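You operate a simulated robot arm through the tools that you are given. There is no shell and no other tool. Be economical: measure what you need, move in short steps, check, and stop when the job is done.

The job below is to be done with a simulated two-armed robot. You get a single attempt, and the scene is never put back.

JOB
Pick up the cone from the top of the side table with one hand, pass it to the other hand and put it on the top of the sample table. Set down upright: cone.
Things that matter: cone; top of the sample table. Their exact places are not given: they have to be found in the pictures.

The check looks at the end state, three seconds after you hand in, the way a careful person would. Anything else that was tipped, shoved, dropped, spilled or broken makes it a failure.

ROBOT AND FRAMES
Two 6-joint arms with three-finger grippers on one trunk, on a base that drives. Base frame: it is fixed to the floor where the robot stands at the start and does not move with it; the origin is under the middle of the robot, x ahead of it, y to its left, z up; the surface under the hand at the start is at about z = 82. Lengths are in cm, angles in degrees, forces in N, time in s.
The left shoulder is at the start at [4, 14.7, 137], the right one opposite. With the tool pointing down near the work surface each hand reaches from about 32 to 52 cm from the robot's upright axis, wherever it stands, measured 20 degrees to its own side. Places, roughly: top of the sample table [70, 120, 80]. Payload 2.69 kg a hand.
The TCP of each hand is the grasp point between the finger pads, 2.9 cm short of the fingertips. In the tool frame z runs along the fingers and y along their closing line. The gripper opens to 12 cm. The gripper's body begins 7.8 cm behind the TCP.
Orientation is told as [roll, pitch, yaw] about the base's x, y, z axes, in that order, counted from this pose: with the fingers straight down and closing along the base's y, the tool's x points along the base's -x, its y along +y and its z along -z.

CONTROLS
- The arms move only by the tool send_rows. It takes "left_steps", "right_steps" or both (then of equal length, played together; a hand with none holds still); each is a list of rows, each a list of 7 numbers: the shift along the base's x, y, z in units of 25 mm (1.0 is 25 mm), then the turn, a rotation vector about the base's x, y, z in units of 5 degrees (1.0 is 5 degrees), then the opening in per cent of the stroke, from 0 (shut) to 100 (fully open). In form: [[x, y, z, rx, ry, rz, jaw], ...]. A call has 1 to 10 rows; each row shifts and turns the commanded pose from where the row before left it. A call with a number of a shift or a turn outside -1 to 1 is refused whole. Each row takes 0.2 s and may step no farther than 5 cm and 8.6 degrees from the row before; otherwise, or with a gripper value out of range, the whole call is refused. A pose out of reach is approached as far as the arm can. The call stops where the force on the tool passes 40 N (or 10 N more than at its start, if that is more) or the arm is blocked; 0.2 s more then pass. Each finger halts on what it meets, pressing with about 39 N; the grip force reading is that of the motor and also rises with nothing between the fingers. The clock runs only during rows and for 0.2 s after the last one: add rows that do not move to give the fingers time. The reply holds the time, the measured pose of the TCP, the force on the tool along the base axes, the opening and the grip force, in the units named above and with some noise, with the torque about the TCP (base axes, N m) and any sound that the robot's microphone picked up.
- Cameras (640 x 400 px; columns grow to the right, rows downward): "scene" is now at [10.48, 1.04, 156.85]; the picture's right is [-0.02, -1.00, 0.00], its down [-0.82, 0.01, -0.57] and it looks along [0.57, -0.01, -0.82] (base axes); focal length 255 px, centre (320, 200). "left" rides on the left gripper at [6.3, 0, -10.4] in its tool frame; the picture's right is [0.00, 1.00, 0.00], its down [-0.83, 0.00, -0.56] and it looks along [-0.56, 0.00, 0.83] (tool axes); focal length 275 px, centre (320, 200). "right" rides on the right gripper at [6.3, 0, -10.4] in its tool frame; the picture's right is [0.00, 1.00, 0.00], its down [-0.83, 0.00, -0.56] and it looks along [-0.56, 0.00, 0.83] (tool axes); focal length 275 px, centre (320, 200).
- snapshot(camera): a new picture of that camera. No time passes.
- slide_trunk(by): slides the trunk up (or, below 0, down) by that many cm; the arms and the scene camera ride with it, the base frame stays. It gives what a move gives, with no picture.
- drive_base(legs): drives the robot by 1 to 6 legs, each [ahead, turn to the left] in cm and degrees, along the robot's own axes; the way and the turn of a leg run together, so that a leg with both is an arc; at most 150 cm and 180 degrees a leg. The arms and the cameras ride along, it lands a little off, and it stops where it bumps. It gives what a move gives.
- head_to(pan, tilt): turns the head with the scene camera to pan (to the left, within 86 degrees either way) and tilt (down, from -29 to 69), counted from straight ahead of the robot. It gives what a move gives.
- locate(camera, pixels): for up to 12 pixels [column, row] of the newest picture of that camera ("zoom" is the newest enlarged one), the place [x, y, z] in the base frame of the surface seen there, good to about 0.3 cm, but the place of the scene camera against the robot may be out by one fixed shift of up to 2.5 cm in any direction. No time passes.
- inspect(camera, box): a new picture of the part [left, top, right, bottom] of that camera's present view, enlarged. No time passes.
- close_job(): hands the job in; it is judged then, once.

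Go step by step. Measure first, check grasps and placings, and put right what went wrong. The budget is 80 turns and 62 pictures, counting those below and the enlarged ones. Unless the task says otherwise, let go and move clear before handing in, and close with one line.

The tools are called as a command line: name --argument value ..., lists and objects as JSON in quotes. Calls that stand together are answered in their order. send_rows: Moves the arms, as the interface text tells. Its arguments: {"type":"object","properties":{"left_steps":{"type":"array","items":{"type":"array","items":{"type":"number"}}},"right_steps":{"type":"array","items":{"type":"array","items":{"type":"number"}}}},"required":[]} The other tools are called the same way: slide_trunk (by) slides the trunk up or down; drive_base (legs) drives the base; head_to (pan, tilt) turns the head that bears the scene camera; snapshot (camera) takes a picture; locate (camera, pixels) gives the place of the surface under pixels of a picture; inspect (camera, box) takes an enlarged picture of a part of a camera's view; close_job () hands the job in.

At the start:

```text
time_s: 0.0
left_ee_pos: [48.68, 15.86, 102.1]
left_ee_rot: [0.0, 0.0, 0.1]
left_wrist_force: [-0.1, -0.9, -0.6]
left_torque: [0.0, 0.04, 0.02]
left_gripper_width: 12.01
left_grasp_force: 0.0
right_ee_pos: [47.49, -25.78, 101.99]
right_ee_rot: [0.0, 0.0, 0.0]
right_wrist_force: [-0.3, 0.6, 0.2]
right_torque: [-0.03, 0.04, -0.01]
right_gripper_width: 12.02
right_grasp_force: 0.0
trunk travel left (down, up): [-49.7, 0.0]
robot x, y, heading: [0.33, -0.29, 0.1]
head pan, tilt: [-1.0, 55.5]
```

scene: 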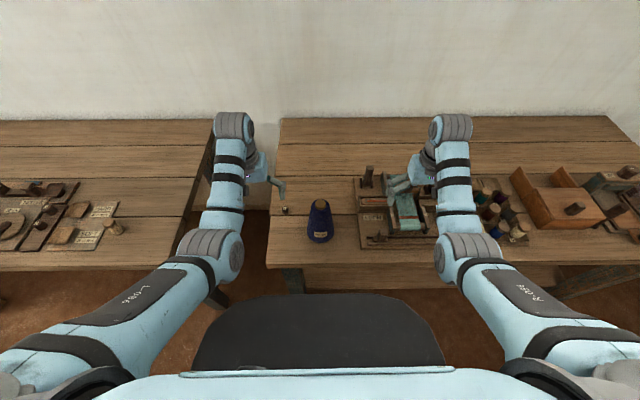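
right: 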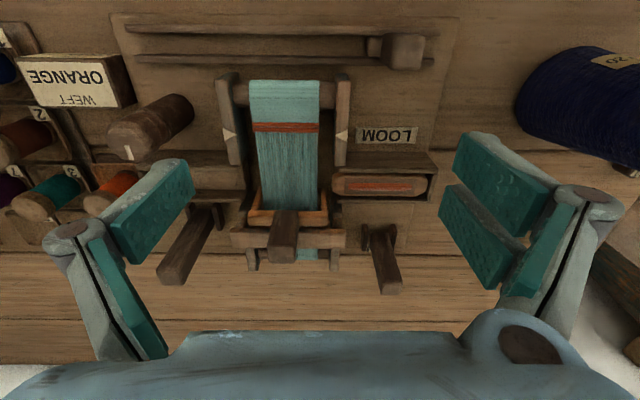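
left: 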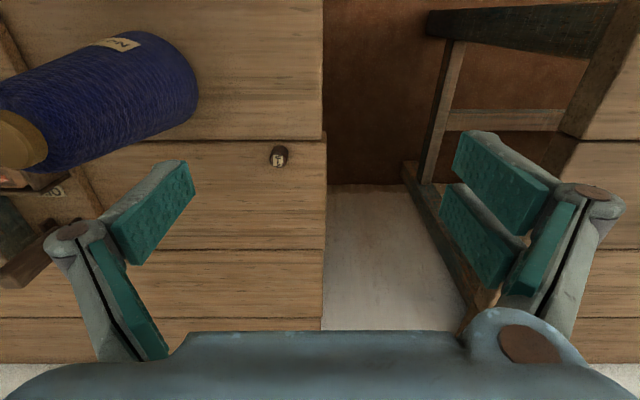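

The blue yarn cone stands at about scene pixel (320,220) on the table ahead; the sample table lies to the left. I'll measure both.

inspect --camera "scene" --box '[260, 160, 388, 260]'

locate --camera "left" --pixels '[[20, 140], [100, 95], [185, 75], [130, 140], [279, 157], [260, 200], [150, 35], [322, 150], [40, 30], [180, 120]]'

locate --camera "scene" --pixels '[[320, 204], [320, 215], [320, 240], [310, 230], [330, 230], [286, 211], [280, 265], [275, 130], [150, 200], [60, 265], [195, 265], [365, 245]]'

```text
4.00 times, centred on (324, 210) of scene
```

zoom: 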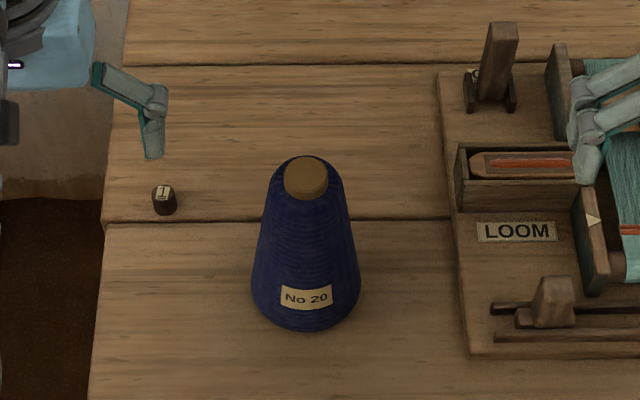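

```text
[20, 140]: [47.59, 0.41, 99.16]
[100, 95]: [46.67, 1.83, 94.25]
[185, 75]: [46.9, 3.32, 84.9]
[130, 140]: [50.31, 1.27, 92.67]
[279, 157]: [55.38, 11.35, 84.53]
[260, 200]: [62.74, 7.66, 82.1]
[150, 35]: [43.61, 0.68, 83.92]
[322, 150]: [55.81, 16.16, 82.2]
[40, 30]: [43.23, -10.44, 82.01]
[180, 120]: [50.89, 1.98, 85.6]
```

```text
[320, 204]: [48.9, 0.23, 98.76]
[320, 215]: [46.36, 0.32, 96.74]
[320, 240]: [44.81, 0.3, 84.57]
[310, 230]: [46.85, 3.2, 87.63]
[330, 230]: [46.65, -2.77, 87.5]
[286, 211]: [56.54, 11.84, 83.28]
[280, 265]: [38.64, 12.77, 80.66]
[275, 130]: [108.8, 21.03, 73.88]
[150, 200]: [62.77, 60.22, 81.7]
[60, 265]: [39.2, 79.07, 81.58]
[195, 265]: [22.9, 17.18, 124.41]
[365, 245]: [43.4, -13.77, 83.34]
```

The cone is about 17.5 cm tall, with its axis near (47.5, 0.3) and top near z 99.3, on a table at z 82. The plan is for the right hand to grip its upper part from above and the left hand to take the lower part, pitched forward. First I'll raise both hands and bring the right one toward the cone.

send_rows --right_steps '[[0, 0, 1, 0, 0, 0, 100], [0, 0, 1, 0, 0, 0, 100], [0, 0, 1, 0, 0, 0, 100], [0, 1, 0, 0, 0, 0, 100], [0, 1, 0, 0, 0, 0, 100], [0, 1, 0, 0, 0, 0, 100], [0, 1, 0, 0, 0, 0, 100], [0, 1, 0, 0, 0, 0, 100], [0, 1, 0, 0, 0, 0, 100]]' --left_steps '[[0, 1, 0.5, 0, 0, 0, 100], [0, 1, 0.5, 0, 0, 0, 100], [0, 1, 0.5, 0, 0, 0, 100], [0, 1, 0.5, 0, 0, 0, 100], [0, 0, 0, 0, 0, 0, 100], [0, 0, 0, 0, 0, 0, 100], [0, 0, 0, 0, 0, 0, 100], [0, 0, 0, 0, 0, 0, 100], [0, 0, 0, 0, 0, 0, 100]]'

snapshot --camera "right"

snapshot --camera "scene"

```text
time_s: 2.0
left_ee_pos: [50.47, 26.05, 105.66]
left_ee_rot: [-0.1, 0.0, 0.0]
left_wrist_force: [0.9, 1.3, 0.0]
left_torque: [-0.05, -0.01, 0.02]
left_gripper_width: 11.99
left_grasp_force: 0.1
left hand out of reach, approached as far as the arm can: row 2, 3, 4
right_ee_pos: [51.32, -11.11, 106.65]
right_ee_rot: [-0.1, 0.1, 0.0]
right_wrist_force: [0.3, -0.5, 1.1]
right_torque: [0.0, -0.01, -0.01]
right_gripper_width: 11.99
right_grasp_force: 0.2
right hand out of reach, approached as far as the arm can: row 1, 2, 3
trunk travel left (down, up): [-49.7, 0.0]
robot x, y, heading: [-0.12, 0.08, 0.2]
head pan, tilt: [-1.0, 55.5]
```

```text
57 pictures are left
```

right: 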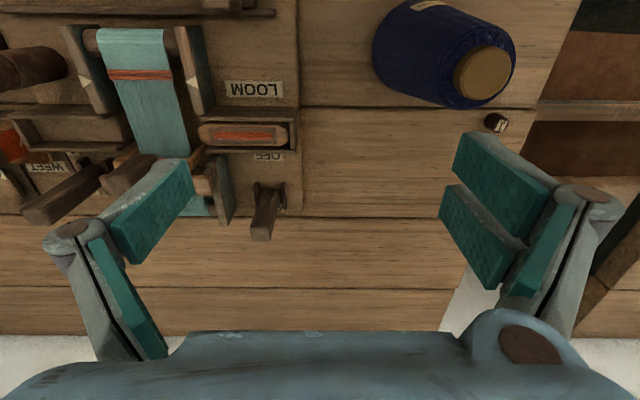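

```text
56 pictures are left
```

scene: 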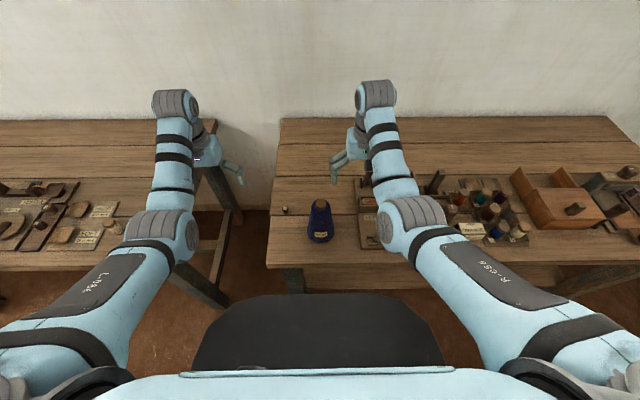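

The right hand moved but reached its height limit near z 106.6 and drifted to x 51. I'll measure the cone in the right view (brown top near pixel (485,75)).

locate --camera "right" --pixels '[[485, 75], [460, 85], [510, 68], [480, 98], [490, 52], [400, 50], [440, 95], [497, 123], [420, 8], [470, 20]]'

inspect --camera "right" --box '[350, 0, 550, 125]'

```text
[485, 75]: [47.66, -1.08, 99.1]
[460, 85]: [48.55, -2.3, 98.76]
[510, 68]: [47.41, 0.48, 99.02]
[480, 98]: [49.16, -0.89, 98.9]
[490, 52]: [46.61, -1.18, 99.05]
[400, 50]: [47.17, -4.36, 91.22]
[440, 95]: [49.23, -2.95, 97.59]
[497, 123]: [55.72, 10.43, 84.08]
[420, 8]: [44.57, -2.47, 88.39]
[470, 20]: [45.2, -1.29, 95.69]
```

```text
3.20 times, centred on (450, 62) of right
```

zoom: 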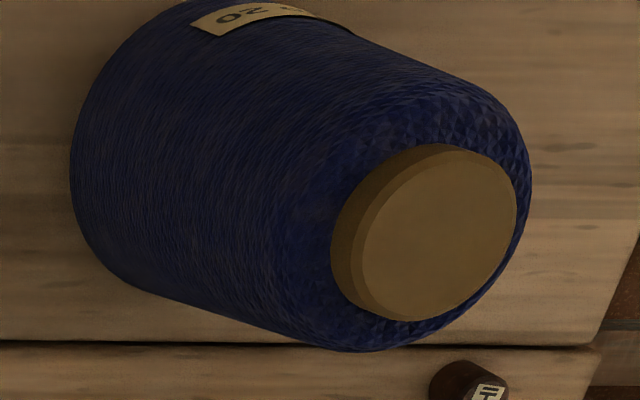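

By the right camera the top is centred near (47.6, -1.0) at z 99.1. I'll step the right hand over it and watch where it goes.

send_rows --right_steps '[[-1, 0, 0, 0, 0, 0, 100], [0, 1, 0, 0, 0, 0, 100], [0, 1, 0, 0, 0, 0, 100], [0, 1, 0, 0, 0, 0, 100], [0, 1, 0, 0, 0, 0, 100]]'

snapshot --camera "right"

```text
time_s: 3.2
left_ee_pos: [50.64, 25.92, 105.58]
left_ee_rot: [0.0, 0.0, -0.1]
left_wrist_force: [1.2, 0.5, -0.6]
left_torque: [-0.04, -0.02, 0.0]
left_gripper_width: 12.02
left_grasp_force: 0.1
right_ee_pos: [50.82, -1.76, 105.73]
right_ee_rot: [0.1, 0.1, 0.0]
right_wrist_force: [0.1, 0.2, -1.1]
right_torque: [0.01, 0.01, 0.0]
right_gripper_width: 12.01
right_grasp_force: 0.1
right hand out of reach, approached as far as the arm can: row 1, 5
trunk travel left (down, up): [-49.7, 0.0]
robot x, y, heading: [-0.43, 0.39, 0.1]
head pan, tilt: [-1.0, 55.5]
```

```text
54 pictures are left
```

right: 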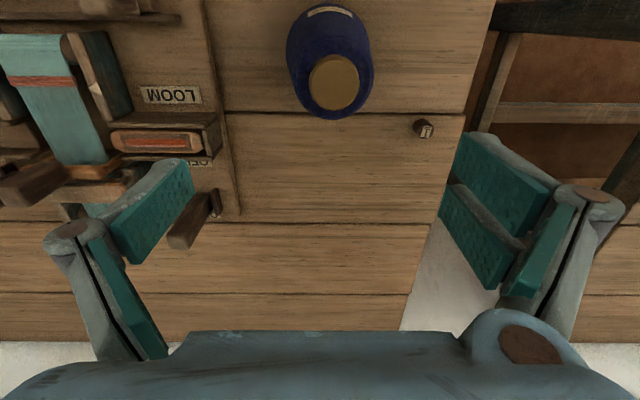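

The hand sits about 3 cm too far forward at this height because of a reach limit. I'll check the cone's offset, then back the base a little instead.

locate --camera "right" --pixels '[[334, 83], [334, 60], [334, 105], [312, 85], [356, 80], [330, 30], [424, 128]]'

drive_base --legs '[[-3.2, 0]]'

snapshot --camera "right"

```text
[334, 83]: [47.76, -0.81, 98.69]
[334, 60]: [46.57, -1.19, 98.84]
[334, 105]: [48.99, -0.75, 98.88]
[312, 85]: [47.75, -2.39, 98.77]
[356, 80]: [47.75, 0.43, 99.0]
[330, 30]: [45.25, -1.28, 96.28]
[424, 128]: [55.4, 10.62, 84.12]
```

```text
time_s: 4.0
left_ee_pos: [48.07, 25.88, 105.27]
left_ee_rot: [0.0, 0.4, -0.1]
left_wrist_force: [0.4, 0.0, 0.3]
left_torque: [-0.01, 0.14, 0.01]
left_gripper_width: 12.0
left_grasp_force: 0.0
right_ee_pos: [48.28, -1.8, 105.45]
right_ee_rot: [0.2, 0.5, 0.0]
right_wrist_force: [0.6, -0.1, -0.9]
right_torque: [-0.02, 0.04, 0.0]
right_gripper_width: 12.0
right_grasp_force: 0.0
trunk travel left (down, up): [-49.7, 0.0]
robot x, y, heading: [-3.32, -0.62, -0.0]
head pan, tilt: [-1.0, 55.5]
```

```text
53 pictures are left
```

right: 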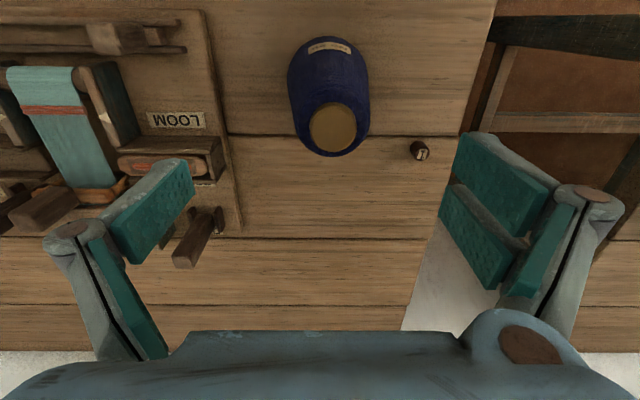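

The hand is nearly above the cone at (48.3, -1.8) against (47.75, -1.0). I'll shift slightly and begin lowering.

send_rows --right_steps '[[-0.1, 0.3, -0.5, 0, 0, 0, 100], [0, 0, -1, 0, 0, 0, 100], [0, 0, -1, 0, 0, 0, 100], [0, 0, 0, 0, 0, 0, 100]]'

snapshot --camera "right"

```text
time_s: 5.0
left_ee_pos: [47.23, 25.95, 105.57]
left_ee_rot: [0.0, -0.1, 0.1]
left_wrist_force: [-0.8, -0.3, -0.8]
left_torque: [0.0, -0.02, 0.02]
left_gripper_width: 12.0
left_grasp_force: 0.1
right_ee_pos: [47.39, -1.34, 99.48]
right_ee_rot: [0.1, 0.0, 0.1]
right_wrist_force: [0.1, -0.2, 0.2]
right_torque: [0.0, 0.02, 0.0]
right_gripper_width: 11.98
right_grasp_force: 0.1
right hand out of reach, approached as far as the arm can: row 1
trunk travel left (down, up): [-49.7, 0.0]
robot x, y, heading: [-2.82, 0.14, 0.1]
head pan, tilt: [-1.0, 55.5]
```

```text
52 pictures are left
```

right: 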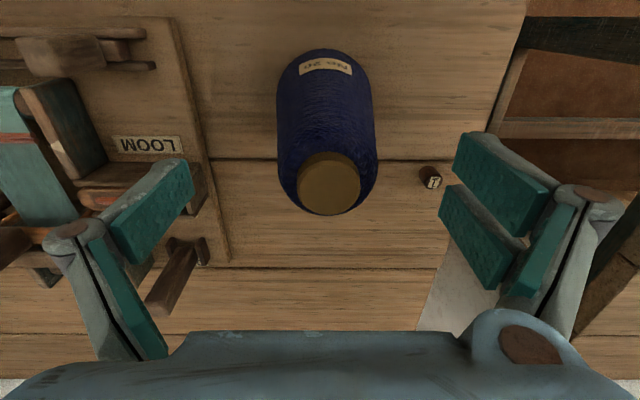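

The cone is almost centred between the fingers (axis at column 328). I'll lower to about z 95.3 and close.

send_rows --right_steps '[[0.12, 0.14, -0.8, 0, 0, 0, 100], [0, 0, -0.85, 0, 0, 0, 100], [0, 0, 0, 0, 0, 0, 100], [0, 0, 0, 0, 0, 0, 60], [0, 0, 0, 0, 0, 0, 40], [0, 0, 0, 0, 0, 0, 20], [0, 0, 0, 0, 0, 0, 0], [0, 0, 0, 0, 0, 0, 0]]'

snapshot --camera "right"

```text
time_s: 6.8
left_ee_pos: [47.42, 25.91, 105.64]
left_ee_rot: [0.0, 0.1, 0.1]
left_wrist_force: [-0.2, -1.0, 0.7]
left_torque: [0.0, 0.02, 0.02]
left_gripper_width: 12.02
left_grasp_force: 0.0
right_ee_pos: [46.62, -1.97, 95.79]
right_ee_rot: [0.1, 0.2, 0.0]
right_wrist_force: [0.7, 2.0, 2.7]
right_torque: [0.05, -0.13, 0.06]
right_gripper_width: 6.07
right_grasp_force: 38.6
right hand out of reach, approached as far as the arm can: row 1, 2
trunk travel left (down, up): [-49.7, 0.0]
robot x, y, heading: [-3.37, -0.1, -0.2]
head pan, tilt: [-1.0, 55.5]
```

```text
51 pictures are left
```

right: 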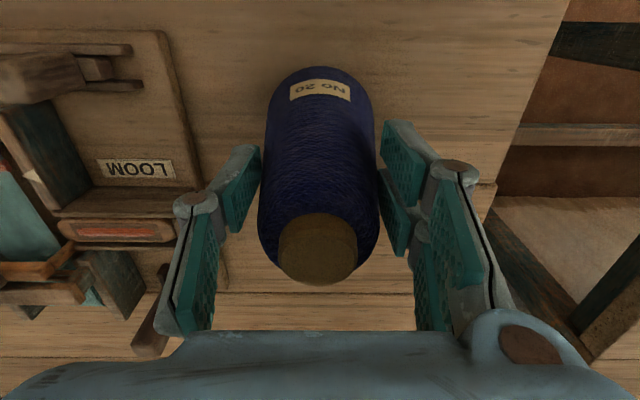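

The grip shut at 6.07 cm with 38.6 N, but the arm shows a reach limit and about 1 cm of offset in x. I'll look closer.

inspect --camera "right" --box '[160, 60, 520, 340]'

inspect --camera "scene" --box '[240, 120, 400, 260]'

locate --camera "right" --pixels '[[318, 250], [318, 225], [318, 275], [260, 180], [375, 180], [318, 75]]'

```text
1.43 times, centred on (340, 200) of right
```

zoom: 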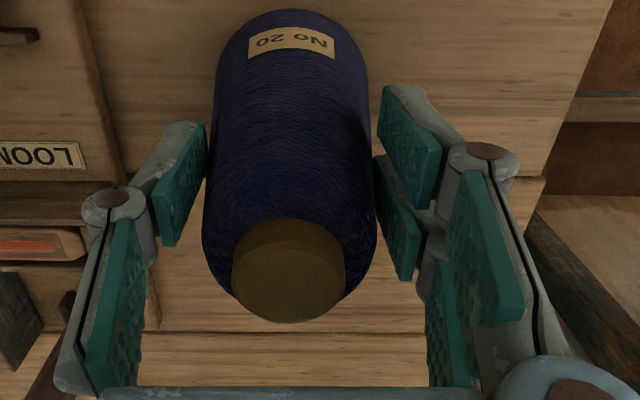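

```text
2.86 times, centred on (320, 190) of scene
```

zoom: 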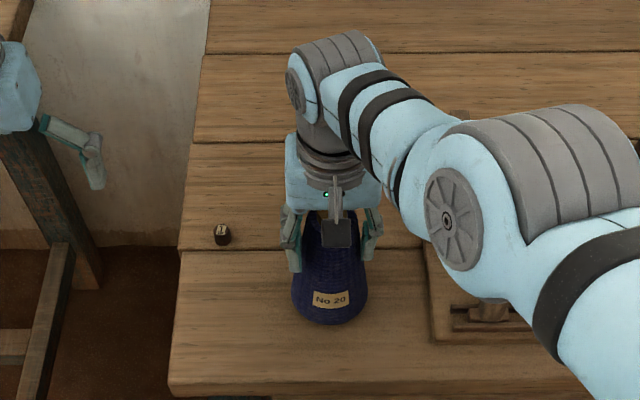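

```text
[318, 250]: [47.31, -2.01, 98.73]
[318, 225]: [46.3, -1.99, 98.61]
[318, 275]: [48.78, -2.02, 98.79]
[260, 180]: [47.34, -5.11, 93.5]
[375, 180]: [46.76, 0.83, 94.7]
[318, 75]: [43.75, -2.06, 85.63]
```

The pads bear on the cone's sides with it centred in y. I'll lift and check that it comes along.

send_rows --right_steps '[[0, 0, 0.4, 0, 0, 0, 0], [0, 0, 0.6, 0, 0, 0, 0], [0, 0, 0.8, 0, 0, 0, 0], [0, 0, 0.8, 0, 0, 0, 0], [0, 0, 0, 0, 0, 0, 0]]'

snapshot --camera "right"

inspect --camera "scene" --box '[240, 120, 400, 260]'

```text
time_s: 8.0
left_ee_pos: [47.37, 26.0, 105.61]
left_ee_rot: [0.0, 0.0, -0.1]
left_wrist_force: [0.3, -0.3, 0.2]
left_torque: [0.03, 0.0, -0.02]
left_gripper_width: 12.03
left_grasp_force: 0.1
right_ee_pos: [48.29, -1.19, 101.69]
right_ee_rot: [0.1, 0.3, 0.0]
right_wrist_force: [-0.6, -0.3, -3.0]
right_torque: [-0.01, -0.01, 0.0]
right_gripper_width: 6.04
right_grasp_force: 39.5
right hand out of reach, approached as far as the arm can: row 1, 2, 3, 4
trunk travel left (down, up): [-49.7, 0.0]
robot x, y, heading: [-3.11, 0.21, 0.0]
head pan, tilt: [-1.0, 55.5]
```

```text
48 pictures are left
```

right: 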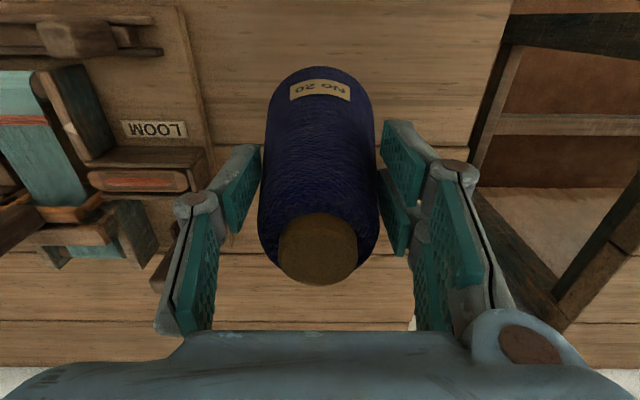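

```text
2.86 times, centred on (320, 190) of scene
```

zoom: 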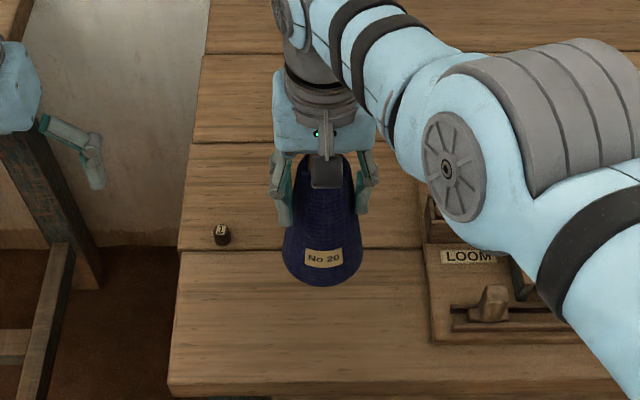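

The cone is held firmly and clear by about 6 cm (3 N load). I'll back away from the table so the handover happens over open floor.

drive_base --legs '[[-40, 0]]'

snapshot --camera "scene"

```text
time_s: 10.5
left_ee_pos: [8.27, 25.82, 105.47]
left_ee_rot: [0.0, 0.2, 0.0]
left_wrist_force: [-0.6, 0.2, 0.6]
left_torque: [0.03, 0.02, 0.0]
left_gripper_width: 12.01
left_grasp_force: 0.1
right_ee_pos: [9.21, -1.23, 101.47]
right_ee_rot: [0.1, 0.4, 0.0]
right_wrist_force: [0.5, 0.1, -1.5]
right_torque: [-0.01, 0.06, 0.03]
right_gripper_width: 6.03
right_grasp_force: 39.0
trunk travel left (down, up): [-49.7, 0.0]
robot x, y, heading: [-42.68, -0.13, -0.1]
head pan, tilt: [-1.0, 55.5]
```

```text
46 pictures are left
```

scene: 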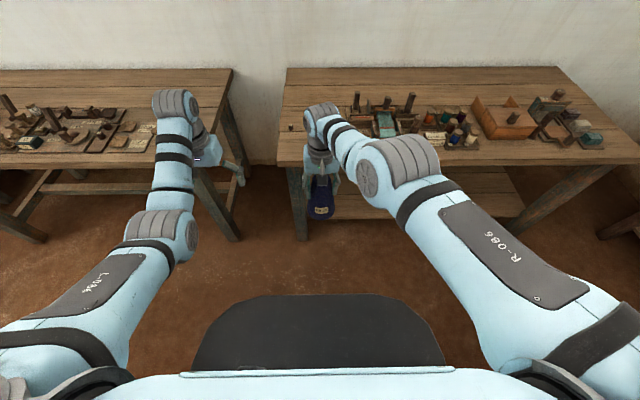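

The robot now stands clear at x about -42.7 and the cone is in the right hand. I'll shift the right hand slightly to the right and start turning the left hand (yaw -35°, then tilt forward).

send_rows --right_steps '[[0, -0.5, 0, 0, 0, 0, 0], [0, -0.5, 0, 0, 0, 0, 0], [0, -0.5, 0, 0, 0, 0, 0], [0, -0.5, 0, 0, 0, 0, 0], [0, 0, 0, 0, 0, 0, 0], [0, 0, 0, 0, 0, 0, 0], [0, 0, 0, 0, 0, 0, 0], [0, 0, 0, 0, 0, 0, 0], [0, 0, 0, 0, 0, 0, 0], [0, 0, 0, 0, 0, 0, 0]]' --left_steps '[[0, 0, 0, 0, 0, -1, 100], [0, 0, 0, 0, 0, -1, 100], [0, 0, 0, 0, 0, -1, 100], [0, 0, 0, 0, 0, -1, 100], [0, 0, 0, 0, 0, -1, 100], [0, 0, 0, 0, 0, -1, 100], [0, 0, 0, 0, 0, -1, 100], [0, 0, 0, -0.574, -0.819, 0, 100], [0, 0, 0, -0.574, -0.819, 0, 100], [0, 0, 0, -0.574, -0.819, 0, 100]]'

```text
time_s: 12.7
left_ee_pos: [8.18, 25.92, 105.64]
left_ee_rot: [-0.1, -15.1, -35.0]
left_wrist_force: [-0.2, 0.7, 0.1]
left_torque: [0.02, -0.02, -0.01]
left_gripper_width: 11.98
left_grasp_force: 0.0
right_ee_pos: [10.41, -5.68, 101.07]
right_ee_rot: [0.0, 0.4, 0.0]
right_wrist_force: [-0.1, 0.7, -1.9]
right_torque: [0.0, 0.06, -0.02]
right_gripper_width: 6.02
right_grasp_force: 39.1
right hand out of reach, approached as far as the arm can: row 1, 2, 3, 4
trunk travel left (down, up): [-49.7, 0.0]
robot x, y, heading: [-42.57, 0.18, -0.1]
head pan, tilt: [-1.0, 55.5]
```

Orientation readings match the plan. I'll continue the left tilt to 55°.

send_rows --left_steps '[[0, 0, 0, -0.574, -0.819, 0, 100], [0, 0, 0, -0.574, -0.819, 0, 100], [0, 0, 0, -0.574, -0.819, 0, 100], [0, 0, 0, -0.574, -0.819, 0, 100], [0, 0, 0, -0.574, -0.819, 0, 100], [0, 0, 0, -0.574, -0.819, 0, 100], [0, 0, 0, -0.574, -0.819, 0, 100], [0, 0, 0, -0.574, -0.819, 0, 100], [0, 0, 0, 0, 0, 0, 100]]'

snapshot --camera "scene"

snapshot --camera "left"

```text
time_s: 14.7
left_ee_pos: [8.05, 25.8, 105.66]
left_ee_rot: [-0.2, -54.9, -35.0]
left_wrist_force: [0.0, -0.2, -0.8]
left_torque: [0.01, 0.0, 0.02]
left_gripper_width: 12.0
left_grasp_force: 0.2
right_ee_pos: [10.35, -5.63, 101.14]
right_ee_rot: [0.1, 0.3, 0.0]
right_wrist_force: [0.0, 0.1, -2.7]
right_torque: [0.0, 0.05, -0.01]
right_gripper_width: 6.01
right_grasp_force: 38.7
trunk travel left (down, up): [-49.7, 0.0]
robot x, y, heading: [-42.67, -0.26, -0.2]
head pan, tilt: [-1.0, 55.5]
```

```text
45 pictures are left
```

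scene: 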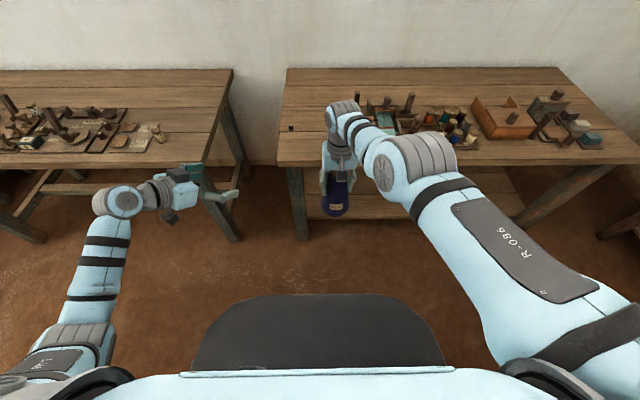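

```text
44 pictures are left
```

left: 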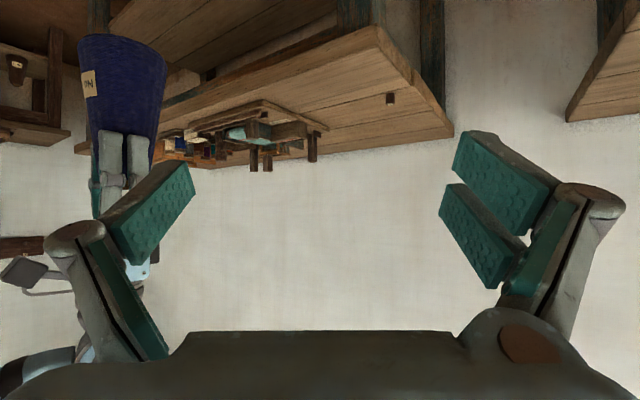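

The left hand is tilted as planned and sees the cone upside down at the upper left (column 80–165). I'll locate the cone's lower body in the left camera's frame.

locate --camera "left" --pixels '[[122, 40], [122, 60], [125, 80], [85, 60], [163, 60], [122, 110], [107, 160]]'

inspect --camera "left" --box '[40, 0, 240, 125]'

locate --camera "scene" --pixels '[[335, 205], [335, 195], [335, 212], [337, 185]]'

```text
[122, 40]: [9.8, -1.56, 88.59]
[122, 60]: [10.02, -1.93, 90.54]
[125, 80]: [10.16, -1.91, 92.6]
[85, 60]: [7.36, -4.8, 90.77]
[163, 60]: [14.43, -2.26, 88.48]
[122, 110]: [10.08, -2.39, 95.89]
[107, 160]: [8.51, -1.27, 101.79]
```

```text
3.20 times, centred on (140, 62) of left
```

zoom: 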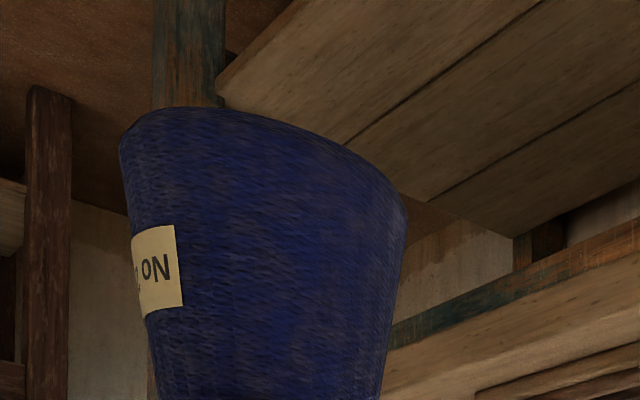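

```text
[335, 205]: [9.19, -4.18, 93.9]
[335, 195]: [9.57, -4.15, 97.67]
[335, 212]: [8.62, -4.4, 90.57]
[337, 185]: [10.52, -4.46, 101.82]
```

The cone's axis works out at about (11.2, -5.6), bottom near z 88. I'll bring the left hand to a pre-grasp about 13 cm back along its finger direction.

send_rows --left_steps '[[-0.22, -1, -0.19, 0, 0, 0, 100], [-0.22, -1, -0.19, 0, 0, 0, 100], [-0.22, -1, -0.19, 0, 0, 0, 100], [-0.22, -1, -0.19, 0, 0, 0, 100], [-0.22, -1, -0.19, 0, 0, 0, 100], [-0.22, -1, -0.19, 0, 0, 0, 100], [-0.22, -1, -0.19, 0, 0, 0, 100], [-0.22, -1, -0.19, 0, 0, 0, 100], [-0.22, -1, -0.19, 0, 0, 0, 100], [-0.22, -1, -0.19, 0, 0, 0, 100]]'

snapshot --camera "left"

snapshot --camera "scene"

```text
time_s: 17.0
left_ee_pos: [5.44, 7.82, 101.05]
left_ee_rot: [17.6, -51.4, -48.8]
left_wrist_force: [-0.8, -0.5, 0.5]
left_torque: [0.0, 0.03, 0.01]
left_gripper_width: 12.0
left_grasp_force: 0.1
right_ee_pos: [10.39, -5.62, 101.0]
right_ee_rot: [0.0, 0.4, 0.0]
right_wrist_force: [0.5, -1.1, -2.4]
right_torque: [0.0, -0.02, -0.02]
right_gripper_width: 6.01
right_grasp_force: 39.3
trunk travel left (down, up): [-49.7, 0.0]
robot x, y, heading: [-42.81, -0.27, 0.1]
head pan, tilt: [-1.0, 55.5]
stopped in row 10 (left hand): the arm was blocked; the commanded pose is now the measured one
```

```text
42 pictures are left
```

left: 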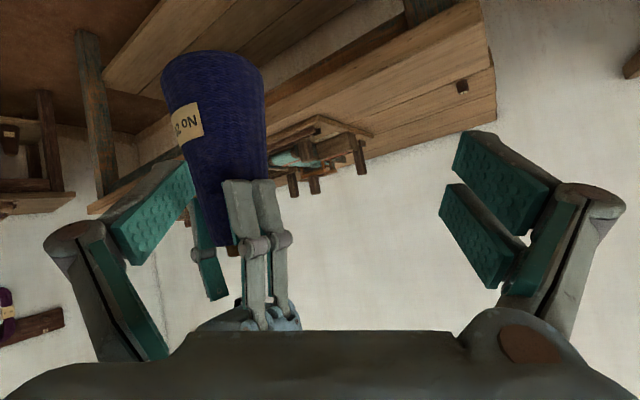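

```text
41 pictures are left
```

scene: 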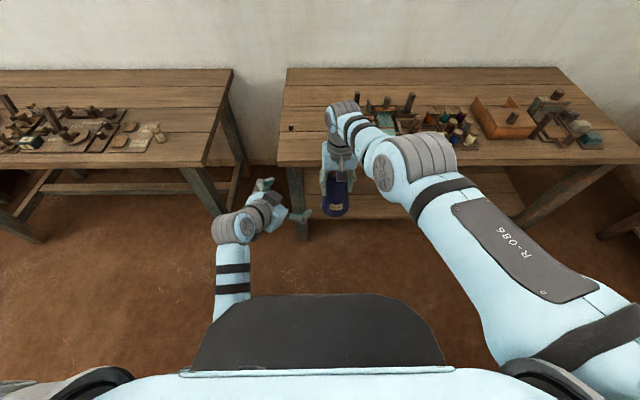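

The left arm got blocked folding near the trunk, so I need the wrist farther out. I'll back off to the left, undo the twist and yaw the left hand to -75° so it approaches from the left side.

send_rows --left_steps '[[0.2, 1, 0.1, -0.483, 0.55, -0.917, 100], [0.2, 1, 0.1, -0.483, 0.55, -0.917, 100], [0.2, 1, 0.1, -0.483, 0.55, -0.917, 100], [0, 0.4, 0, 0, 0, -0.873, 100], [0, 0, 0, 0, 0, -0.873, 100], [0, 0, 0, 0, 0, -0.873, 100], [0, 0, 0, 0, 0, -0.873, 100], [0, 0, 0, 0, 0, -0.873, 100], [0, 0, 0, 0, 0, -0.873, 100], [0, 0, 0, -0.7, -0.19, 0, 100]]'

snapshot --camera "scene"

```text
time_s: 19.2
left_ee_pos: [6.71, 16.2, 101.63]
left_ee_rot: [-0.3, -54.7, -74.7]
left_wrist_force: [0.7, -0.9, 0.0]
left_torque: [0.02, 0.0, -0.06]
left_gripper_width: 11.98
left_grasp_force: 0.0
right_ee_pos: [10.43, -5.52, 101.03]
right_ee_rot: [0.0, 0.5, 0.0]
right_wrist_force: [0.6, 0.3, -1.9]
right_torque: [-0.01, 0.03, 0.0]
right_gripper_width: 6.0
right_grasp_force: 39.3
trunk travel left (down, up): [-49.7, 0.0]
robot x, y, heading: [-42.66, -0.47, 0.1]
head pan, tilt: [-1.0, 55.5]
```

```text
40 pictures are left
```

scene: 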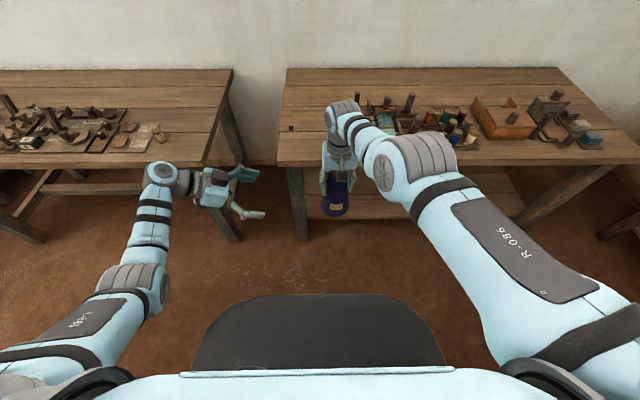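

Left hand now points as planned at yaw -75, tilt 55. I'll move it to the pre-grasp point left of the cone.

send_rows --left_steps '[[0.12, -0.86, 0, 0, 0, 0, 100], [0.12, -0.86, 0, 0, 0, 0, 100], [0.12, -0.86, 0, 0, 0, 0, 100], [0.12, -0.86, 0, 0, 0, 0, 100], [0.12, -0.86, 0, 0, 0, 0, 100], [0, 0, 0, 0, 0, 0, 100]]'

snapshot --camera "left"

```text
time_s: 20.6
left_ee_pos: [8.1, 5.43, 101.47]
left_ee_rot: [-0.4, -54.7, -74.7]
left_wrist_force: [0.4, 0.1, 0.8]
left_torque: [-0.05, 0.02, -0.02]
left_gripper_width: 12.0
left_grasp_force: 0.1
right_ee_pos: [10.45, -5.7, 101.04]
right_ee_rot: [0.0, 0.4, 0.0]
right_wrist_force: [-1.3, -0.5, -1.9]
right_torque: [0.02, 0.03, 0.01]
right_gripper_width: 6.02
right_grasp_force: 39.5
trunk travel left (down, up): [-49.7, 0.0]
robot x, y, heading: [-42.69, -0.31, -0.0]
head pan, tilt: [-1.0, 55.5]
```

```text
39 pictures are left
```

left: 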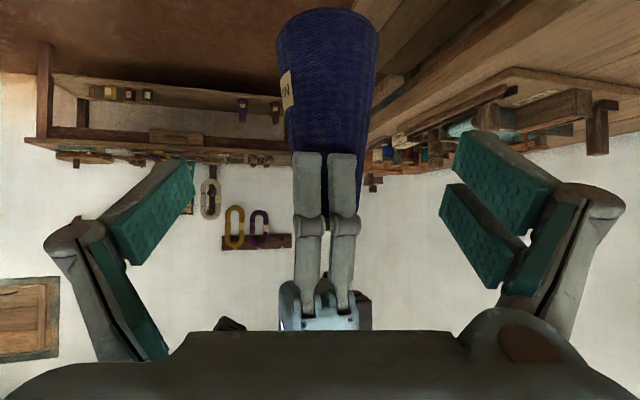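

The cone sits nicely between the left fingers (axis at column ~327). I'll measure it again from here.

locate --camera "left" --pixels '[[327, 15], [327, 45], [327, 75], [327, 110], [290, 60], [366, 60], [310, 190], [345, 190], [310, 156]]'

```text
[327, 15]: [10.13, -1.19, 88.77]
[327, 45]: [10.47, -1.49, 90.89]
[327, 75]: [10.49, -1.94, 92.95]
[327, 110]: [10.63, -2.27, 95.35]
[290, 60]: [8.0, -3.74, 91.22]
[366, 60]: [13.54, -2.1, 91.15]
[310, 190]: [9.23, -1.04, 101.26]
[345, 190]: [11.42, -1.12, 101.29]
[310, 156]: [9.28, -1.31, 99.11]
```

Axis confirmed near (11.3, -5.5). I'll advance most of the way along the finger direction, then check.

send_rows --left_steps '[[0.155, -0.53, -0.43, 0, 0, 0, 100], [0.155, -0.53, -0.43, 0, 0, 0, 100], [0.155, -0.53, -0.43, 0, 0, 0, 100], [0.155, -0.53, -0.43, 0, 0, 0, 100], [0.155, -0.53, -0.43, 0, 0, 0, 100], [0, 0, 0, 0, 0, 0, 100]]'

snapshot --camera "left"

inspect --camera "scene" --box '[180, 80, 420, 240]'

```text
time_s: 22.0
left_ee_pos: [10.09, -1.05, 96.05]
left_ee_rot: [-0.4, -54.7, -74.7]
left_wrist_force: [-0.9, -1.1, 0.4]
left_torque: [0.01, 0.0, -0.02]
left_gripper_width: 11.98
left_grasp_force: 0.1
right_ee_pos: [10.42, -5.64, 101.07]
right_ee_rot: [0.0, 0.4, -0.1]
right_wrist_force: [-0.7, 0.4, -2.0]
right_torque: [-0.01, 0.02, 0.01]
right_gripper_width: 6.01
right_grasp_force: 39.0
trunk travel left (down, up): [-49.7, 0.0]
robot x, y, heading: [-42.68, 0.18, -0.4]
head pan, tilt: [-1.0, 55.5]
```

```text
38 pictures are left
```

left: 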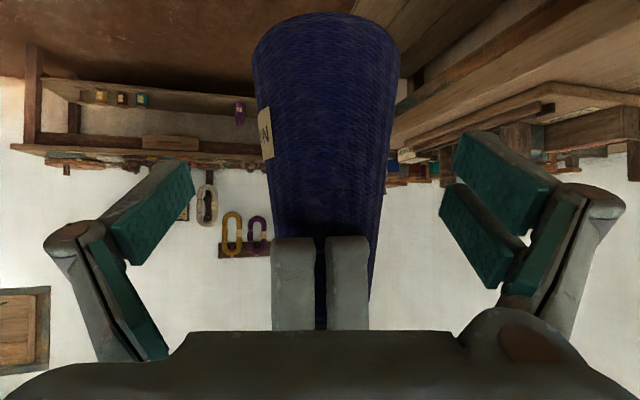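

```text
2.50 times, centred on (300, 160) of scene
```

zoom: 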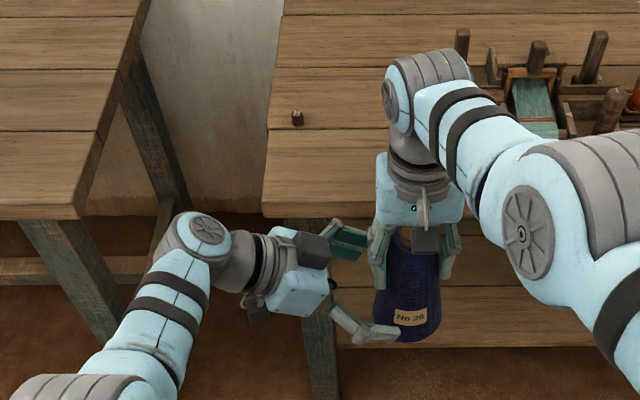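

The approach is centred (cone axis at column ~326), but the right finger tip at rows 238–330 will pass near the left palm. I'll measure its clearance.

locate --camera "left" --pixels '[[295, 242], [345, 242], [295, 300], [345, 300], [295, 325], [326, 18], [326, 100], [326, 180]]'

locate --camera "scene" --pixels '[[294, 175], [319, 203], [333, 213], [322, 179], [334, 201]]'

```text
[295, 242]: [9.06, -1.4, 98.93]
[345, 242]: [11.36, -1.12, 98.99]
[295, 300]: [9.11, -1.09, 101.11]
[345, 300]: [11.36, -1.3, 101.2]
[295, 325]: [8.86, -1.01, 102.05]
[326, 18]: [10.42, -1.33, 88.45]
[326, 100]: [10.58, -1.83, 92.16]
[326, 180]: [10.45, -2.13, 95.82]
```

```text
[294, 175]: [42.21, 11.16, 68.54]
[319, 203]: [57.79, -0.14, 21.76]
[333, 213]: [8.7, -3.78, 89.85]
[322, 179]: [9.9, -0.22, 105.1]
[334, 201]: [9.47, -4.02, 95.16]
```

Clearance to the palm computes at about 1.4 cm, fine. I'll advance the last 5 cm and close the left gripper gently on the cone.

send_rows --left_steps '[[0.147, -0.54, -0.447, 0, 0, 0, 100], [0.147, -0.54, -0.447, 0, 0, 0, 100], [0.147, -0.54, -0.447, 0, 0, 0, 100], [0, 0, 0, 0, 0, 0, 100]]'

snapshot --camera "left"

inspect --camera "scene" --box '[180, 80, 420, 240]'

```text
time_s: 23.0
left_ee_pos: [9.46, -3.11, 93.91]
left_ee_rot: [-0.4, -54.7, -74.7]
left_wrist_force: [-0.4, -0.4, -0.2]
left_torque: [-0.02, 0.01, -0.02]
left_gripper_width: 11.99
left_grasp_force: 0.1
left hand out of reach, approached as far as the arm can: row 2, 3
right_ee_pos: [10.31, -5.59, 101.08]
right_ee_rot: [0.0, 0.5, -0.1]
right_wrist_force: [0.1, 0.0, -2.1]
right_torque: [0.02, 0.1, 0.02]
right_gripper_width: 6.0
right_grasp_force: 38.9
trunk travel left (down, up): [-49.7, 0.0]
robot x, y, heading: [-42.5, -0.2, -0.0]
head pan, tilt: [-1.0, 55.5]
```

```text
36 pictures are left
```

left: 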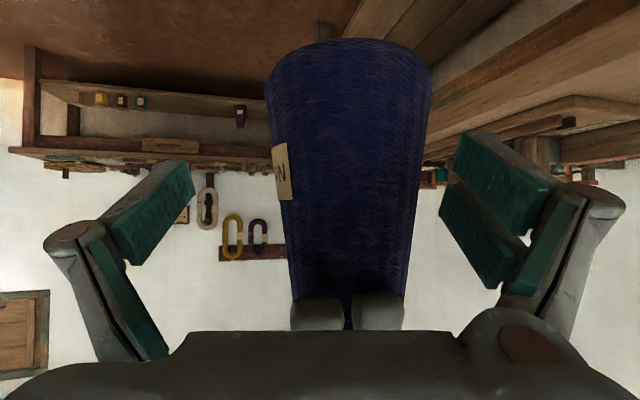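

```text
2.50 times, centred on (300, 160) of scene
```

zoom: 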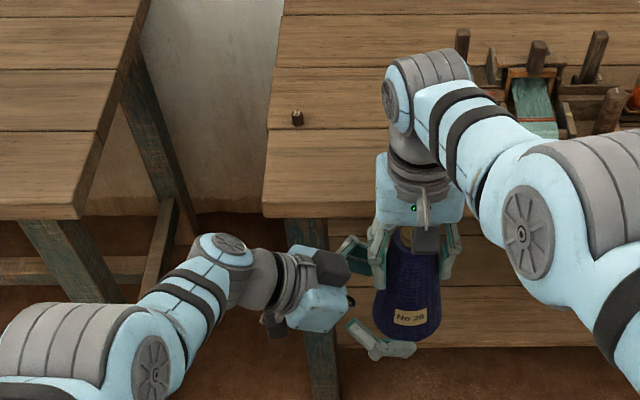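

The left arm is at its outer reach, 2.5 cm short. I'll withdraw the left hand and bring the right hand, with the cone, back toward the robot and lower.

send_rows --left_steps '[[-0.1, 0.6, 0.45, 0, 0, 0, 100], [-0.15, 0.6, 0.45, 0, 0, 0, 100], [-0.15, 0.6, 0.45, 0, 0, 0, 100], [-0.15, 0.6, 0.45, 0, 0, 0, 100], [-0.15, 0.6, 0.45, 0, 0, 0, 100], [0, 0, 0, 0, 0, 0, 100]]'

send_rows --right_steps '[[0, 0, -0.5, 0, 0, 0, 0], [-0.5, 0, -0.5, 0, 0, 0, 0], [-0.5, 0, -0.5, 0, 0, 0, 0], [-0.5, 0, -0.5, 0, 0, 0, 0], [-0.5, 0, -0.5, 0, 0, 0, 0], [-0.5, 0, 0, 0, 0, 0, 0], [0, 0, 0, 0, 0, 0, 0]]'

```text
time_s: 24.4
left_ee_pos: [11.7, 4.18, 96.96]
left_ee_rot: [-0.4, -54.6, -74.7]
left_wrist_force: [-0.3, -0.2, 0.2]
left_torque: [-0.04, 0.03, 0.03]
left_gripper_width: 11.97
left_grasp_force: 0.0
left hand out of reach, approached as far as the arm can: row 1, 2, 3, 4, 5
right_ee_pos: [10.3, -5.63, 101.07]
right_ee_rot: [0.0, 0.4, 0.0]
right_wrist_force: [0.6, 1.1, -2.7]
right_torque: [-0.04, 0.02, 0.04]
right_gripper_width: 6.02
right_grasp_force: 39.2
trunk travel left (down, up): [-49.7, 0.0]
robot x, y, heading: [-42.56, 0.16, 0.1]
head pan, tilt: [-1.0, 55.5]
```

```text
time_s: 26.0
left_ee_pos: [11.86, 4.17, 96.84]
left_ee_rot: [-0.5, -54.6, -74.7]
left_wrist_force: [0.0, -0.2, 0.6]
left_torque: [0.0, -0.03, 0.0]
left_gripper_width: 11.99
left_grasp_force: 0.1
right_ee_pos: [4.71, -6.62, 95.14]
right_ee_rot: [-0.7, -0.3, -0.5]
right_wrist_force: [-0.3, 0.0, -2.2]
right_torque: [0.01, 0.07, 0.02]
right_gripper_width: 6.02
right_grasp_force: 39.2
trunk travel left (down, up): [-49.7, 0.0]
robot x, y, heading: [-42.53, 0.1, 0.3]
head pan, tilt: [-1.0, 55.5]
```

Right hand moved fine to (4.7, -6.6, 95.1). The left arm's solver drifted, so I'll send it back up to the known good pose and check.

send_rows --left_steps '[[-0.2, 0.6, 0.6, 0, 0, 0, 100], [-0.2, 0.6, 0.6, 0, 0, 0, 100], [-0.2, 0.4, 0.2, 0, 0, 0, 100], [-0.3, 0.4, 0, 0, 0, 0, 100], [-0.3, 0.4, 0, 0, 0, 0, 100], [0, 0, 0, 0, 0, 0, 100]]'

snapshot --camera "scene"

```text
time_s: 27.4
left_ee_pos: [12.1, 10.45, 98.57]
left_ee_rot: [-0.7, -54.7, -74.7]
left_wrist_force: [0.3, 0.7, -0.4]
left_torque: [-0.03, 0.0, -0.03]
left_gripper_width: 12.0
left_grasp_force: 0.0
left hand out of reach, approached as far as the arm can: row 1, 2, 3, 4, 5
right_ee_pos: [4.44, -6.72, 94.79]
right_ee_rot: [-0.8, 0.2, -0.6]
right_wrist_force: [-0.3, -0.2, -0.9]
right_torque: [0.01, 0.01, 0.04]
right_gripper_width: 5.99
right_grasp_force: 39.0
trunk travel left (down, up): [-49.7, 0.0]
robot x, y, heading: [-42.81, -0.28, -0.0]
head pan, tilt: [-1.0, 55.5]
```

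```text
34 pictures are left
```

scene: 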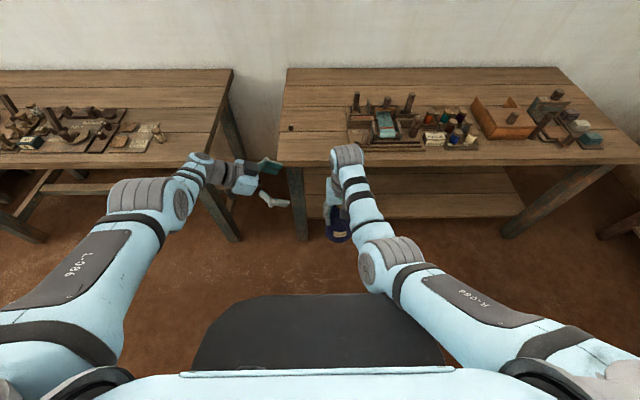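

The left arm is now in an elbow-high branch that prefers lower poses, which suits the now lower cone (axis about (5.2, -6.7), bottom about z 81). I'll go to a lower pre-grasp.

send_rows --left_steps '[[-0.24, -0.2, -0.64, 0, 0, 0, 100], [-0.24, -0.2, -0.64, 0, 0, 0, 100], [-0.24, -0.2, -0.64, 0, 0, 0, 100], [-0.24, -0.2, -0.64, 0, 0, 0, 100], [-0.24, -0.2, -0.64, 0, 0, 0, 100], [0, 0, 0, 0, 0, 0, 100]]'

snapshot --camera "left"

```text
time_s: 28.8
left_ee_pos: [7.84, 7.86, 91.24]
left_ee_rot: [-0.3, -54.7, -74.6]
left_wrist_force: [0.1, 0.2, 0.0]
left_torque: [-0.02, -0.03, 0.03]
left_gripper_width: 11.98
left_grasp_force: 0.1
left hand out of reach, approached as far as the arm can: row 3, 5
right_ee_pos: [4.3, -6.73, 94.91]
right_ee_rot: [-0.8, 0.3, -0.6]
right_wrist_force: [0.0, 0.1, -1.3]
right_torque: [0.01, 0.05, 0.02]
right_gripper_width: 5.99
right_grasp_force: 39.2
trunk travel left (down, up): [-49.7, 0.0]
robot x, y, heading: [-42.84, 0.12, -0.2]
head pan, tilt: [-1.0, 55.5]
```

```text
33 pictures are left
```

left: 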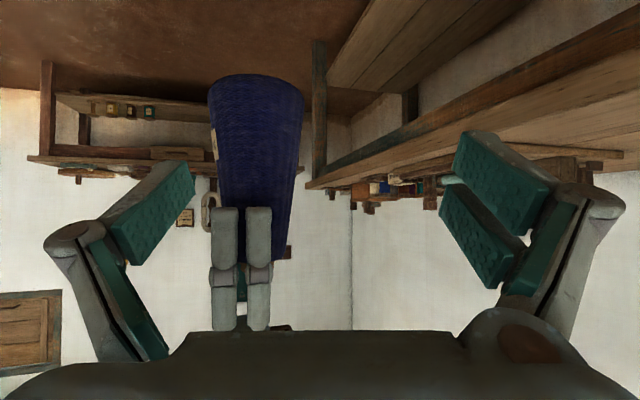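

I can see the cone at columns 210–300, left of the jaw centre. I'll measure it.

locate --camera "left" --pixels '[[257, 80], [257, 100], [257, 130], [257, 160], [255, 190], [225, 215], [258, 215]]'

```text
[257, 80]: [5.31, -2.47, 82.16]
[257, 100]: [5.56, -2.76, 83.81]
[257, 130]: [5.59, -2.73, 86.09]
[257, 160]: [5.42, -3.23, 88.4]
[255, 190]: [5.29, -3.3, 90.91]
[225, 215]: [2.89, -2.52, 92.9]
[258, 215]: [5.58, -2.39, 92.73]
```

The cone axis is near (5.6, -6.6) with bottom at z 82. I'll bring the right hand 2.5 cm forward toward the left hand's line and step the left hand in.

send_rows --left_steps '[[0, -0.5, 0, 0, 0, 0, 100], [0, -0.5, 0, 0, 0, 0, 100], [0, -0.5, 0, 0, 0, 0, 100], [0, -0.5, 0, 0, 0, 0, 100], [0, 0, 0, 0, 0, 0, 100]]' --right_steps '[[0.25, 0, 0, 0, 0, 0, 0], [0.25, 0, 0, 0, 0, 0, 0], [0.25, 0, 0, 0, 0, 0, 0], [0.25, 0, 0, 0, 0, 0, 0], [0, 0, 0, 0, 0, 0, 0]]'

```text
time_s: 30.0
left_ee_pos: [7.83, 2.89, 91.06]
left_ee_rot: [-0.4, -54.7, -74.7]
left_wrist_force: [0.1, 0.6, 0.4]
left_torque: [-0.02, 0.02, 0.0]
left_gripper_width: 12.01
left_grasp_force: 0.0
right_ee_pos: [6.72, -5.7, 94.98]
right_ee_rot: [0.0, 0.4, 0.0]
right_wrist_force: [-0.1, -0.6, -1.5]
right_torque: [0.02, 0.03, 0.01]
right_gripper_width: 6.02
right_grasp_force: 39.1
trunk travel left (down, up): [-49.7, 0.0]
robot x, y, heading: [-42.63, 0.02, 0.2]
head pan, tilt: [-1.0, 55.5]
```

Both arms follow their commands again. I'll move the cone 2.3 cm further forward to line it up with the left jaw and look.

send_rows --right_steps '[[0.3, 0, 0, 0, 0, 0, 0], [0.3, 0, 0, 0, 0, 0, 0], [0.3, 0, 0, 0, 0, 0, 0], [0, 0, 0, 0, 0, 0, 0]]'

snapshot --camera "left"

```text
time_s: 31.0
left_ee_pos: [7.8, 2.95, 91.15]
left_ee_rot: [-0.4, -54.7, -74.7]
left_wrist_force: [0.7, -0.4, 0.3]
left_torque: [0.0, -0.02, 0.01]
left_gripper_width: 12.0
left_grasp_force: 0.1
right_ee_pos: [8.51, -6.02, 95.11]
right_ee_rot: [0.1, 0.4, 0.0]
right_wrist_force: [0.6, -0.4, -1.6]
right_torque: [-0.01, 0.06, -0.03]
right_gripper_width: 5.98
right_grasp_force: 39.2
right hand out of reach, approached as far as the arm can: row 3
trunk travel left (down, up): [-49.7, 0.0]
robot x, y, heading: [-43.16, 0.0, 0.1]
head pan, tilt: [-1.0, 55.5]
```

```text
32 pictures are left
```

left: 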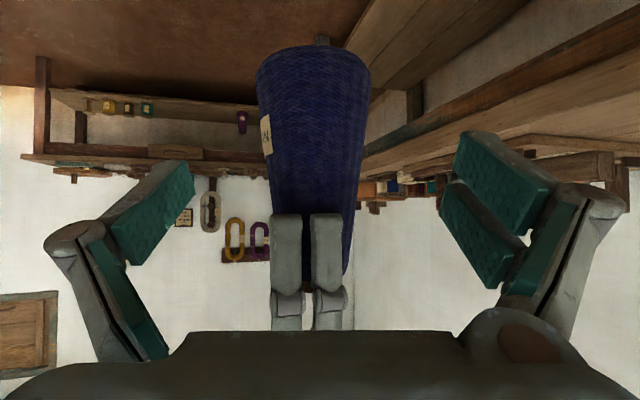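

The cone is now centred (axis at column ~313). I'll measure the last offset.

locate --camera "left" --pixels '[[313, 52], [313, 80], [313, 120], [313, 160], [262, 90], [366, 90], [290, 220], [326, 220]]'

```text
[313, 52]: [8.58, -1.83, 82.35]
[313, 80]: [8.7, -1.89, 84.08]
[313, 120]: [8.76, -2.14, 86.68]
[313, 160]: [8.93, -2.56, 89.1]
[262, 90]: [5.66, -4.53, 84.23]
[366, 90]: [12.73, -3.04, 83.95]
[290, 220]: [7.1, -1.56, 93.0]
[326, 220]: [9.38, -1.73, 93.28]
```

Target for the left TCP is (9.5, -5.6, 86.7). I'll advance in small rows.

send_rows --left_steps '[[0.136, -0.5, -0.356, 0, 0, 0, 100], [0.136, -0.5, -0.356, 0, 0, 0, 100], [0.136, -0.6, -0.356, 0, 0, 0, 100], [0.136, -0.6, -0.356, 0, 0, 0, 100], [0.136, -0.6, -0.356, 0, 0, 0, 100], [0, -0.5, 0, 0, 0, 0, 100], [0, 0, 0, 0, 0, 0, 100]]'

snapshot --camera "left"

inspect --camera "scene" --box '[180, 80, 420, 260]'

```text
time_s: 32.6
left_ee_pos: [5.92, -2.25, 89.1]
left_ee_rot: [-0.3, -54.5, -74.5]
left_wrist_force: [0.0, 0.7, 0.4]
left_torque: [0.0, 0.0, 0.0]
left_gripper_width: 12.01
left_grasp_force: 0.0
left hand out of reach, approached as far as the arm can: row 1, 2, 3, 4, 5
right_ee_pos: [8.55, -5.91, 95.16]
right_ee_rot: [0.0, 0.4, 0.0]
right_wrist_force: [0.9, 0.0, -2.8]
right_torque: [-0.01, 0.03, 0.01]
right_gripper_width: 5.98
right_grasp_force: 39.8
trunk travel left (down, up): [-49.7, 0.0]
robot x, y, heading: [-42.61, 0.29, -0.2]
head pan, tilt: [-1.0, 55.5]
```

```text
31 pictures are left
```

left: 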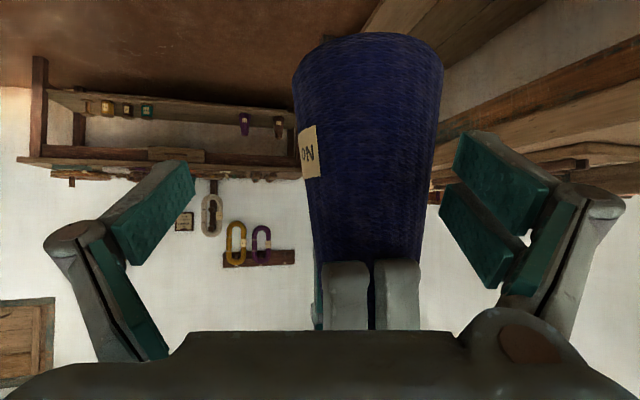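

```text
2.22 times, centred on (300, 170) of scene
```

zoom: 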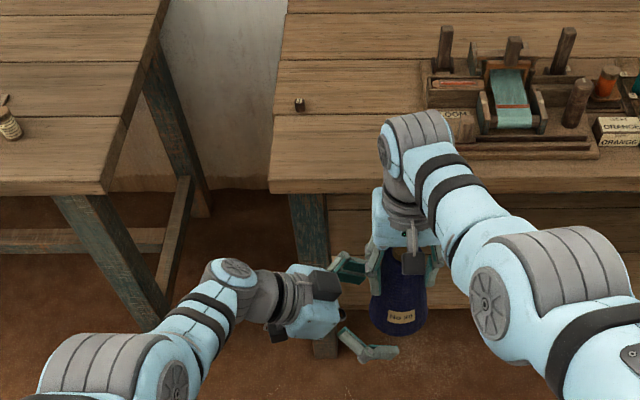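

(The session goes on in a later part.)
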